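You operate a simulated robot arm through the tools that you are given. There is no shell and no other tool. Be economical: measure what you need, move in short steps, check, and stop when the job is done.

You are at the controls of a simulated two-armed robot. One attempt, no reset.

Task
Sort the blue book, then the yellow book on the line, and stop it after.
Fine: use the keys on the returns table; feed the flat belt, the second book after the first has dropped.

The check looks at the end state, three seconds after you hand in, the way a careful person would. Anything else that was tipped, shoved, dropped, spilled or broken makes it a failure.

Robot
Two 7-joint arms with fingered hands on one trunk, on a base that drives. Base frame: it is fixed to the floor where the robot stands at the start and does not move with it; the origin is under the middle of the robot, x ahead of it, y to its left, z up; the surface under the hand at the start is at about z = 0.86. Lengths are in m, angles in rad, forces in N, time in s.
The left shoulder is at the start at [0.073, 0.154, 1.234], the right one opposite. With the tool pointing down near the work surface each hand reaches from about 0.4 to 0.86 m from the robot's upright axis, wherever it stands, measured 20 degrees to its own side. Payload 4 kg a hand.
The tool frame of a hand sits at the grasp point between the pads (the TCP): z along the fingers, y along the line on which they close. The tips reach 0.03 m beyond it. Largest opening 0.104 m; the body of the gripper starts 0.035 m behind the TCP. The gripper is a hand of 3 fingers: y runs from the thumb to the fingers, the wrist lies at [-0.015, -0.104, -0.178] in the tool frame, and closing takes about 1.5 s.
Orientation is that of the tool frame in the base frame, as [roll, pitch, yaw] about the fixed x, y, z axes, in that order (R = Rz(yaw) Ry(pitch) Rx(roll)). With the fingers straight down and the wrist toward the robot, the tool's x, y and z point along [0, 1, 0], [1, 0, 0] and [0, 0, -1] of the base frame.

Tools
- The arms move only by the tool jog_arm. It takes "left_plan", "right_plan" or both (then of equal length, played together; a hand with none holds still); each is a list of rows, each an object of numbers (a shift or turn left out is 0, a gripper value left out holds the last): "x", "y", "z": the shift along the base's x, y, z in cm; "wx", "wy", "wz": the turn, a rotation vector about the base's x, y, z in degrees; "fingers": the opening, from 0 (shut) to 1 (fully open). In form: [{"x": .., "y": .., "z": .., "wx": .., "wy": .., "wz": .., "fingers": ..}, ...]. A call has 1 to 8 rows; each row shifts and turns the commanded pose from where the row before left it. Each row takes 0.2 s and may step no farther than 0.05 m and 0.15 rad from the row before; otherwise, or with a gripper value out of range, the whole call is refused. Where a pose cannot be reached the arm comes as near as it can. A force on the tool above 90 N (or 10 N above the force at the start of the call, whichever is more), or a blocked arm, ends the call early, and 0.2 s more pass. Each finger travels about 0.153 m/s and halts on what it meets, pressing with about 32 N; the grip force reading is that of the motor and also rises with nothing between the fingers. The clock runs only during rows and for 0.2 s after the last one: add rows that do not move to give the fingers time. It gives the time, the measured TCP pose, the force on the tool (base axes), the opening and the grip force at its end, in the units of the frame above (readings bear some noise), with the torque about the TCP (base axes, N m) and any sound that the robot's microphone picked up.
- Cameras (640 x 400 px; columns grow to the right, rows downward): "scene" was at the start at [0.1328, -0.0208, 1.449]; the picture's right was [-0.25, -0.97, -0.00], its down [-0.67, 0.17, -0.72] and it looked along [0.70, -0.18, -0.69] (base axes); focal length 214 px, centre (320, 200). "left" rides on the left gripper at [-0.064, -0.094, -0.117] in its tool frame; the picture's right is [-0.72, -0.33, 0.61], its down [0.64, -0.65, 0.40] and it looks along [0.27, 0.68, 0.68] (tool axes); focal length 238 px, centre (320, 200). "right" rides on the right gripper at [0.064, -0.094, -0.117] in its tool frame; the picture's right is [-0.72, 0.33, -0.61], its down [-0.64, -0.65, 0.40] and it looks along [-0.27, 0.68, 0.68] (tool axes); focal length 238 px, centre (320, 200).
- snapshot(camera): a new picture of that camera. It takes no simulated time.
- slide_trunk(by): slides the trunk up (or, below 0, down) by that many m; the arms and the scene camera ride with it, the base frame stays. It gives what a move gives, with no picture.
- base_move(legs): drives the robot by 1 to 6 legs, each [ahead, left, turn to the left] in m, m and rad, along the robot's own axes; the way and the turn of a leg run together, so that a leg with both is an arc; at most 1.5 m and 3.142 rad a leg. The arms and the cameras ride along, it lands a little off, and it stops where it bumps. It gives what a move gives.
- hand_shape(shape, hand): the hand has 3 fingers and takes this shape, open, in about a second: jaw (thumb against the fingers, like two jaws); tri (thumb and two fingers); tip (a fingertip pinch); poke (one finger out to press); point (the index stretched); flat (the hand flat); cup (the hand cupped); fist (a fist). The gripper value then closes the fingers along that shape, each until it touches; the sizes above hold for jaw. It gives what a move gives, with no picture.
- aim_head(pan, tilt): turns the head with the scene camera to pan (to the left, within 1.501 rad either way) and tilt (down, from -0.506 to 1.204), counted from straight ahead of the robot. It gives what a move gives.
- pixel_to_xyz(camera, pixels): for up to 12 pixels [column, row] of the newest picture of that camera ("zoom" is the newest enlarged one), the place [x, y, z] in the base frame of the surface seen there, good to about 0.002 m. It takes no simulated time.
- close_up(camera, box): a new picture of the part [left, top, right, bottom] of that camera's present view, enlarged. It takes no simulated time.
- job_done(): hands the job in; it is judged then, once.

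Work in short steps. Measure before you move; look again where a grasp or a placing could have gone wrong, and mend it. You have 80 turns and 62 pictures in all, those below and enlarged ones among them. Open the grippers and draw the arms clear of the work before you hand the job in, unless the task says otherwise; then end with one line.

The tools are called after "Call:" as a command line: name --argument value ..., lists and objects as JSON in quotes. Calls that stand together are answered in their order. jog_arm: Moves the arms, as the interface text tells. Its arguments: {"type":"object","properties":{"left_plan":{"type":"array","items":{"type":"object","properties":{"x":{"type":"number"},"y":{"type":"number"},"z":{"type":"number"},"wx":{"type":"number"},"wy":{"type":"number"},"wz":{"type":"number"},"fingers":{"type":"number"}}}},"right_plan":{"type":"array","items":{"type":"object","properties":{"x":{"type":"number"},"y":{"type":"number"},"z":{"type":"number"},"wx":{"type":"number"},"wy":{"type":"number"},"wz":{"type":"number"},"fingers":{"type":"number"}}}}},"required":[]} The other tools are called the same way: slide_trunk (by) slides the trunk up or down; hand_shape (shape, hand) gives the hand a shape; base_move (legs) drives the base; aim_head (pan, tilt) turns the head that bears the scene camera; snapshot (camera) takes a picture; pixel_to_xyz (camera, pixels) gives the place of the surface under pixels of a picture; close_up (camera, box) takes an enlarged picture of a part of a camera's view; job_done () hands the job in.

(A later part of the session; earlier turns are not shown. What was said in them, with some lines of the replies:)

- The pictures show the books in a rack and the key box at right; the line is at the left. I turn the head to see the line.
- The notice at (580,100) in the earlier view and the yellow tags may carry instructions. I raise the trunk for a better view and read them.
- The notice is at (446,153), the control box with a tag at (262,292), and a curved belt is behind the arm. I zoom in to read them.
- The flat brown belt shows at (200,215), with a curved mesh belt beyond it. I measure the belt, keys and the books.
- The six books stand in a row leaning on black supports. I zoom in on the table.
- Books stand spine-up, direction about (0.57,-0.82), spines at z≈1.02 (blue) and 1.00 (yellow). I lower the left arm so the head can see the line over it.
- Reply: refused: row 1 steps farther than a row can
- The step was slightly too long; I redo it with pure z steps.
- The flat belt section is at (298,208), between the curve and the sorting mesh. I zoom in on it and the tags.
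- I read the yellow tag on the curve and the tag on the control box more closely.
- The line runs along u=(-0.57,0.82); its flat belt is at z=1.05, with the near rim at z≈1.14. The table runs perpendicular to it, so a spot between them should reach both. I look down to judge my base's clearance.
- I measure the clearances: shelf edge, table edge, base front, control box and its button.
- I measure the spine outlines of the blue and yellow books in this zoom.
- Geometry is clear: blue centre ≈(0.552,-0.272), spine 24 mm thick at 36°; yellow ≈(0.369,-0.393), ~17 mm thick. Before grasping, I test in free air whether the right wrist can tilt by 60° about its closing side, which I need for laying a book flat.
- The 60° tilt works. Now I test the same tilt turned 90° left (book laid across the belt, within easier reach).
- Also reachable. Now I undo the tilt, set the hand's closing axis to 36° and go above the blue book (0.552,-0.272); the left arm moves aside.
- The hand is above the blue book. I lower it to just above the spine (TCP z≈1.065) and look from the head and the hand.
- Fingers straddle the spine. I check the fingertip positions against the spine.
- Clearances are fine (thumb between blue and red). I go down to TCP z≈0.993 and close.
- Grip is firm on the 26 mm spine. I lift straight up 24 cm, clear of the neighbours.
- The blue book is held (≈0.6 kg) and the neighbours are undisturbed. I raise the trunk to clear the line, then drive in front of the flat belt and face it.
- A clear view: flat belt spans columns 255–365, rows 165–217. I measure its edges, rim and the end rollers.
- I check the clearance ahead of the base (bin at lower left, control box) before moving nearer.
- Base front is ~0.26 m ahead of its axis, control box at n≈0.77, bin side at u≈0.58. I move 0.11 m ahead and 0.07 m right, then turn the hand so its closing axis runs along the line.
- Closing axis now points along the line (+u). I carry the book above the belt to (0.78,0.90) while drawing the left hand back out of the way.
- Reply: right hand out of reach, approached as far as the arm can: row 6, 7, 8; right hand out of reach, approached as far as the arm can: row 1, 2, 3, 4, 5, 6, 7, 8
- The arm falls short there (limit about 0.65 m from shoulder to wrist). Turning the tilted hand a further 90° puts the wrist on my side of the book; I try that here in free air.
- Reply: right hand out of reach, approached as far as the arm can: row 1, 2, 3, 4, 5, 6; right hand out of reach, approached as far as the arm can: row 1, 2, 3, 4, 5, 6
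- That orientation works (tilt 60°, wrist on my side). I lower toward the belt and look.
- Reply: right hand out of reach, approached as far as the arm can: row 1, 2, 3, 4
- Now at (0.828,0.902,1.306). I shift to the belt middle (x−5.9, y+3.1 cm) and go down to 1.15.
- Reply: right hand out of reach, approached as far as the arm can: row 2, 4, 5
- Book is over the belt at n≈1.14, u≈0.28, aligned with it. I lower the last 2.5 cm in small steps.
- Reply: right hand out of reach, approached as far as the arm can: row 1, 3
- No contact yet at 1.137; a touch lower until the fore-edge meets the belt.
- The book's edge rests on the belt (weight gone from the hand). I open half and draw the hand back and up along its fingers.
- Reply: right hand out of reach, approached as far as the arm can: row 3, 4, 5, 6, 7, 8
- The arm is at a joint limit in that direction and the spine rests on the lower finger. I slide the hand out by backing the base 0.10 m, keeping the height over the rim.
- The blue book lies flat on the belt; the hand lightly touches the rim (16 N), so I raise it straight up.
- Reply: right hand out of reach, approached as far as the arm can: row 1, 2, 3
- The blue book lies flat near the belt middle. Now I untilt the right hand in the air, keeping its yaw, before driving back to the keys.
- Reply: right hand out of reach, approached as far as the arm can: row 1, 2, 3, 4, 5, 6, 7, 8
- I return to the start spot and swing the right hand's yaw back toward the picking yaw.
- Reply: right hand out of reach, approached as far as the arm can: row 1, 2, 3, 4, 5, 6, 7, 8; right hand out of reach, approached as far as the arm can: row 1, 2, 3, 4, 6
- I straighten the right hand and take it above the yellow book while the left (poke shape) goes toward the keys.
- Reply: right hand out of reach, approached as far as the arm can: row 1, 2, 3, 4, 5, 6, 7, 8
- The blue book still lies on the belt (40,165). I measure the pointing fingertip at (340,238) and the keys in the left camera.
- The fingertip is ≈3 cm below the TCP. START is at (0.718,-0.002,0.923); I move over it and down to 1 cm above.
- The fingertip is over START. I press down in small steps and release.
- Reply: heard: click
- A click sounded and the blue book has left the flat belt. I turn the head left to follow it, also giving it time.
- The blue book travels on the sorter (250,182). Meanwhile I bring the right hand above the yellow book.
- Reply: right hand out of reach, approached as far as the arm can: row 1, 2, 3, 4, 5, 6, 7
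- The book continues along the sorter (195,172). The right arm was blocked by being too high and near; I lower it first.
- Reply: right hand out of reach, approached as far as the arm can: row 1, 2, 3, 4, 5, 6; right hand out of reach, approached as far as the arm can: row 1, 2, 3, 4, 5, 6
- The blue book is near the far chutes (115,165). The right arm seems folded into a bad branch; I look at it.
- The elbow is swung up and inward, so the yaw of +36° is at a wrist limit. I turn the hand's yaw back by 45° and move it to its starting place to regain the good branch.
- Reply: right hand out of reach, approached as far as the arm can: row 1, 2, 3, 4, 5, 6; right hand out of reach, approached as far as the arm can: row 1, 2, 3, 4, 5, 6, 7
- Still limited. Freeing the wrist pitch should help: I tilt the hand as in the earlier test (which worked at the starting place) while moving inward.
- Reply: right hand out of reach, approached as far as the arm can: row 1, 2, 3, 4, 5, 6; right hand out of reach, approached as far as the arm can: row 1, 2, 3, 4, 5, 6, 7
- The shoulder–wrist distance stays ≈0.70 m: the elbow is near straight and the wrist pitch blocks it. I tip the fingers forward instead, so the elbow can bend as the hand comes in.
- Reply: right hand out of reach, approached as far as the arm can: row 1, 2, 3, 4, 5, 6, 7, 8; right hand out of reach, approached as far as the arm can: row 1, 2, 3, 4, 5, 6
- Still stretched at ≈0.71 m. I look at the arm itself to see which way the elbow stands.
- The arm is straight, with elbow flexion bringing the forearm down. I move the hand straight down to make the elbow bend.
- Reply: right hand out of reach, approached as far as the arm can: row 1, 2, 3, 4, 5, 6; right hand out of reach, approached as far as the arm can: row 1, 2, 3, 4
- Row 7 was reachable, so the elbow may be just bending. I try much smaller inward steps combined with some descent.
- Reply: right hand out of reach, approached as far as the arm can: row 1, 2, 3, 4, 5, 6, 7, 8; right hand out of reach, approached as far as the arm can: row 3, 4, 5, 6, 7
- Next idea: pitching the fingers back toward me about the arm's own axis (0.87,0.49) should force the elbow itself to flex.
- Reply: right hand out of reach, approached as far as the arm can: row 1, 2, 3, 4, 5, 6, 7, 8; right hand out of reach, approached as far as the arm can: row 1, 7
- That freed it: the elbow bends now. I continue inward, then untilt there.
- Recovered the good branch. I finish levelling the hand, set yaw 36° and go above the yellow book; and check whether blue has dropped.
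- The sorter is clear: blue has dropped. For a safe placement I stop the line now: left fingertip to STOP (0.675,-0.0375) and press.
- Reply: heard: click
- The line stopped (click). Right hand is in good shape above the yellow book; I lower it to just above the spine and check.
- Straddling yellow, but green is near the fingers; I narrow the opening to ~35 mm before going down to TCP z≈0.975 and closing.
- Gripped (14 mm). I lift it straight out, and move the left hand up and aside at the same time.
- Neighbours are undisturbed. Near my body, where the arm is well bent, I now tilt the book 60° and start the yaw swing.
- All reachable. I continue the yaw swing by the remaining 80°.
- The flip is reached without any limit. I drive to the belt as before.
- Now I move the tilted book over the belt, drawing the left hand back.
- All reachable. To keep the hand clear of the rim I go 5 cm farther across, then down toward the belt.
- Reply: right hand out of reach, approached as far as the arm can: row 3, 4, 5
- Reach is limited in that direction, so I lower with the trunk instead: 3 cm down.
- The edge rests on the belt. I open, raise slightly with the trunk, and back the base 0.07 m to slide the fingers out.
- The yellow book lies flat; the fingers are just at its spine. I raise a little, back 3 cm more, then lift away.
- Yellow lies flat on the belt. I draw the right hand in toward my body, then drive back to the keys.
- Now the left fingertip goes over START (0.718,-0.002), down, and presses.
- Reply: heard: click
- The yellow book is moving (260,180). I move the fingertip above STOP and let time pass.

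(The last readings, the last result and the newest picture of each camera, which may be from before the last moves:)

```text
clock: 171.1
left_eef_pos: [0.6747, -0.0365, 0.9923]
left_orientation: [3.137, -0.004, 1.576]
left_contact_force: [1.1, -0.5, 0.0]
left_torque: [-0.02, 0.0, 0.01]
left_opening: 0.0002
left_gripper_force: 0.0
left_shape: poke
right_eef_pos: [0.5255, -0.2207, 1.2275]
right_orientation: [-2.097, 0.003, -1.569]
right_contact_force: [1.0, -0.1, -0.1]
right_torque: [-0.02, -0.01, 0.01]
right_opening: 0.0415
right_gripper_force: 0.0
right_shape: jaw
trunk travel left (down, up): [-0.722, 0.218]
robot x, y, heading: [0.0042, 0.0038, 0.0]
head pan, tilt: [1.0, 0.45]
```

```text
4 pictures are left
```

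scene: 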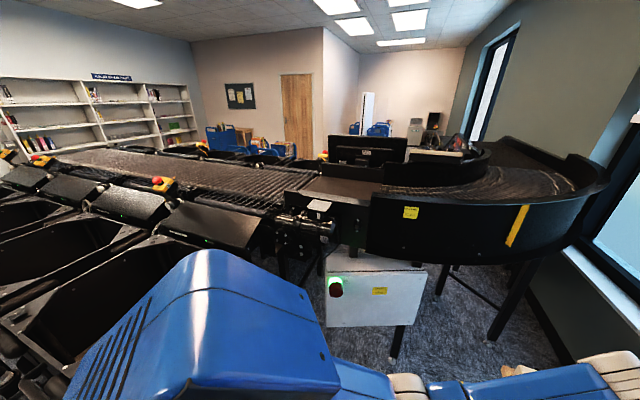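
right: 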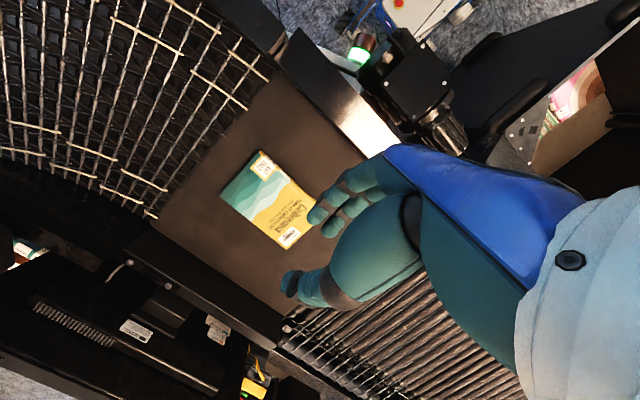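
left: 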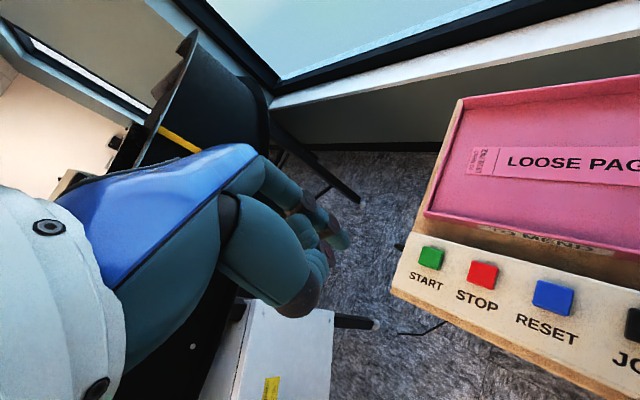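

The sorter is clear again. I wait a little longer for the drop to finish, then press STOP.

Call:
jog_arm --left_plan '[{}, {}, {}, {}, {}, {}, {}, {}]'

Call:
jog_arm --left_plan '[{}, {}, {}, {}, {}, {}, {}, {}]'

Call:
jog_arm --left_plan '[{"z": -2.8}, {"z": -0.7}, {"z": -0.6}, {"z": -0.6}, {"z": 2}, {"z": 4}, {"z": 4}, {"z": 4}]'

Call:
aim_head --pan -0.2 --tilt 0.75

Call:
jog_arm --left_plan '[{"x": -3, "y": 3.5}, {"x": -3, "y": 3.5}, {"x": -3, "y": 3.5}, {"x": -3, "y": 3.5}, {"x": -3, "y": 3.5}, {"x": -3, "y": 3.5}, {"x": -2, "y": 3.5}]'

Call:
snapshot --camera "scene"

```text
clock: 172.9
left_eef_pos: [0.6754, -0.0371, 0.9941]
left_orientation: [3.137, -0.004, 1.577]
left_contact_force: [0.1, 0.0, 0.3]
left_torque: [0.01, -0.02, 0.03]
left_opening: 0.0
left_gripper_force: 0.0
left_shape: poke
right_eef_pos: [0.5248, -0.2209, 1.2278]
right_orientation: [-2.099, 0.002, -1.57]
right_contact_force: [-0.2, -0.2, -0.3]
right_torque: [-0.01, 0.0, -0.01]
right_opening: 0.0415
right_gripper_force: 0.0
right_shape: jaw
trunk travel left (down, up): [-0.722, 0.218]
robot x, y, heading: [0.0039, 0.0015, 0.005]
head pan, tilt: [1.0, 0.45]
```

```text
clock: 174.7
left_eef_pos: [0.6755, -0.0364, 0.9934]
left_orientation: [3.137, -0.004, 1.576]
left_contact_force: [-0.8, 0.1, 0.3]
left_torque: [-0.03, -0.01, 0.01]
left_opening: 0.0
left_gripper_force: 0.1
left_shape: poke
right_eef_pos: [0.5244, -0.2208, 1.227]
right_orientation: [-2.097, 0.003, -1.569]
right_contact_force: [-0.4, 0.3, 0.5]
right_torque: [0.02, 0.0, 0.0]
right_opening: 0.0416
right_gripper_force: 0.1
right_shape: jaw
trunk travel left (down, up): [-0.722, 0.218]
robot x, y, heading: [0.0075, 0.0021, 0.001]
head pan, tilt: [1.0, 0.45]
```

```text
clock: 176.5
left_eef_pos: [0.6747, -0.0385, 1.0874]
left_orientation: [3.137, -0.003, 1.576]
left_contact_force: [0.0, -0.6, 0.9]
left_torque: [-0.01, -0.02, -0.02]
left_opening: 0.0001
left_gripper_force: 0.0
left_shape: poke
right_eef_pos: [0.5254, -0.2211, 1.2273]
right_orientation: [-2.098, 0.004, -1.568]
right_contact_force: [-0.1, 0.5, 0.4]
right_torque: [0.0, 0.02, 0.0]
right_opening: 0.0416
right_gripper_force: 0.1
right_shape: jaw
trunk travel left (down, up): [-0.722, 0.218]
robot x, y, heading: [0.0029, 0.0022, 0.004]
head pan, tilt: [1.0, 0.45]
heard: click
```

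```text
clock: 177.9
left_eef_pos: [0.6755, -0.038, 1.0863]
left_orientation: [3.137, -0.005, 1.575]
left_contact_force: [0.6, 0.4, 0.6]
left_torque: [0.02, 0.03, -0.02]
left_opening: 0.0
left_gripper_force: 0.1
left_shape: poke
right_eef_pos: [0.525, -0.221, 1.2279]
right_orientation: [-2.098, 0.002, -1.57]
right_contact_force: [-0.8, -0.1, -0.1]
right_torque: [0.0, -0.02, -0.01]
right_opening: 0.0415
right_gripper_force: 0.1
right_shape: jaw
trunk travel left (down, up): [-0.722, 0.218]
robot x, y, heading: [0.0045, 0.0027, -0.001]
head pan, tilt: [-0.201, 0.75]
```

```text
clock: 179.5
left_eef_pos: [0.4747, 0.2096, 1.0864]
left_orientation: [3.135, -0.004, 1.577]
left_contact_force: [0.7, -1.5, -0.5]
left_torque: [0.01, -0.01, 0.0]
left_opening: 0.0
left_gripper_force: 0.0
left_shape: poke
right_eef_pos: [0.5246, -0.2185, 1.2289]
right_orientation: [-2.095, 0.002, -1.569]
right_contact_force: [0.1, -0.6, 0.2]
right_torque: [0.0, -0.01, -0.02]
right_opening: 0.0416
right_gripper_force: 0.0
right_shape: jaw
trunk travel left (down, up): [-0.722, 0.218]
robot x, y, heading: [0.0044, 0.0, 0.003]
head pan, tilt: [-0.201, 0.75]
```

```text
3 pictures are left
```

scene: 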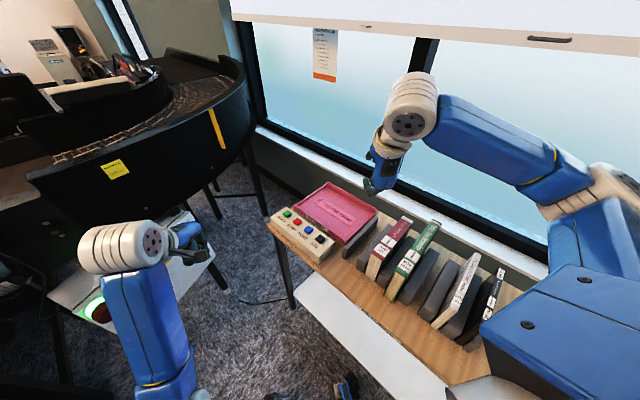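

STOP clicked and the START lamp is out; the table is in order. I raise the trunk to clear the arms, open both hands, and take a last look at the line.

Call:
slide_trunk --by 0.2

Call:
hand_shape --hand "left" --shape "jaw"

Call:
jog_arm --right_plan '[{"fingers": 1}, {}, {}, {}]'

Call:
aim_head --pan 1.25 --tilt 0.45

Call:
snapshot --camera "scene"

```text
clock: 181.7
left_eef_pos: [0.4756, 0.2073, 1.2862]
left_orientation: [3.137, -0.004, 1.576]
left_contact_force: [0.4, 1.2, 0.0]
left_torque: [-0.03, -0.01, -0.03]
left_opening: 0.0001
left_gripper_force: 0.1
left_shape: poke
right_eef_pos: [0.5266, -0.2203, 1.4278]
right_orientation: [-2.098, 0.003, -1.569]
right_contact_force: [-0.5, 0.7, 0.2]
right_torque: [-0.01, -0.04, 0.03]
right_opening: 0.0415
right_gripper_force: 0.2
right_shape: jaw
trunk travel left (down, up): [-0.922, 0.018]
robot x, y, heading: [0.0064, 0.003, 0.005]
head pan, tilt: [-0.201, 0.75]
```

```text
clock: 182.6
left_eef_pos: [0.4759, 0.2085, 1.2858]
left_orientation: [3.136, -0.004, 1.575]
left_contact_force: [-0.3, 0.2, -0.6]
left_torque: [-0.04, -0.02, -0.01]
left_opening: 0.1039
left_gripper_force: 0.0
left_shape: jaw
right_eef_pos: [0.5253, -0.2213, 1.4283]
right_orientation: [-2.097, 0.003, -1.57]
right_contact_force: [-0.5, 0.7, 0.5]
right_torque: [-0.01, 0.01, 0.01]
right_opening: 0.0417
right_gripper_force: 0.1
right_shape: jaw
trunk travel left (down, up): [-0.922, 0.018]
robot x, y, heading: [0.0056, 0.0019, 0.004]
head pan, tilt: [-0.201, 0.75]
```

```text
clock: 183.6
left_eef_pos: [0.4751, 0.2081, 1.2865]
left_orientation: [3.136, -0.004, 1.576]
left_contact_force: [-0.7, -0.3, 0.3]
left_torque: [-0.02, 0.0, -0.01]
left_opening: 0.1038
left_gripper_force: 0.1
left_shape: jaw
right_eef_pos: [0.5258, -0.2204, 1.4283]
right_orientation: [-2.098, 0.003, -1.568]
right_contact_force: [0.2, 0.6, -0.5]
right_torque: [0.02, 0.02, 0.01]
right_opening: 0.104
right_gripper_force: 0.1
right_shape: jaw
trunk travel left (down, up): [-0.922, 0.018]
robot x, y, heading: [0.0058, 0.0024, 0.004]
head pan, tilt: [-0.201, 0.75]
```

```text
clock: 185.1
left_eef_pos: [0.4749, 0.2082, 1.2868]
left_orientation: [3.136, -0.001, 1.575]
left_contact_force: [-0.4, -0.5, -0.1]
left_torque: [-0.05, 0.01, 0.0]
left_opening: 0.1041
left_gripper_force: 0.0
left_shape: jaw
right_eef_pos: [0.5258, -0.221, 1.4274]
right_orientation: [-2.098, 0.002, -1.571]
right_contact_force: [-0.6, 0.3, 0.0]
right_torque: [-0.01, 0.01, 0.03]
right_opening: 0.1039
right_gripper_force: 0.0
right_shape: jaw
trunk travel left (down, up): [-0.922, 0.018]
robot x, y, heading: [0.0027, -0.0003, 0.001]
head pan, tilt: [1.25, 0.45]
```

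```text
2 pictures are left
```

scene: 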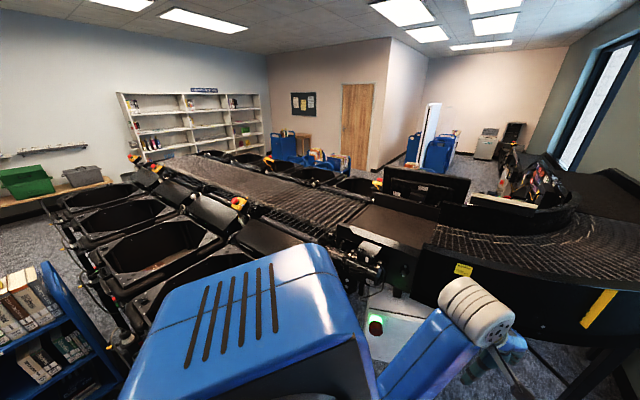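

The whole sorter is clear, so both books have gone into their bins. The line is stopped and the arms are clear, so I hand in.

Call:
job_done

```text
The job is handed in.
```

I fed the blue book to the flat belt, then the yellow book once the sorter was clear of the blue one. The sorter was empty after each, and the line is now stopped. I also stopped the line between the two books to place the yellow one safely. I saw that the belts were clear, but I did not see either book land in its bin.
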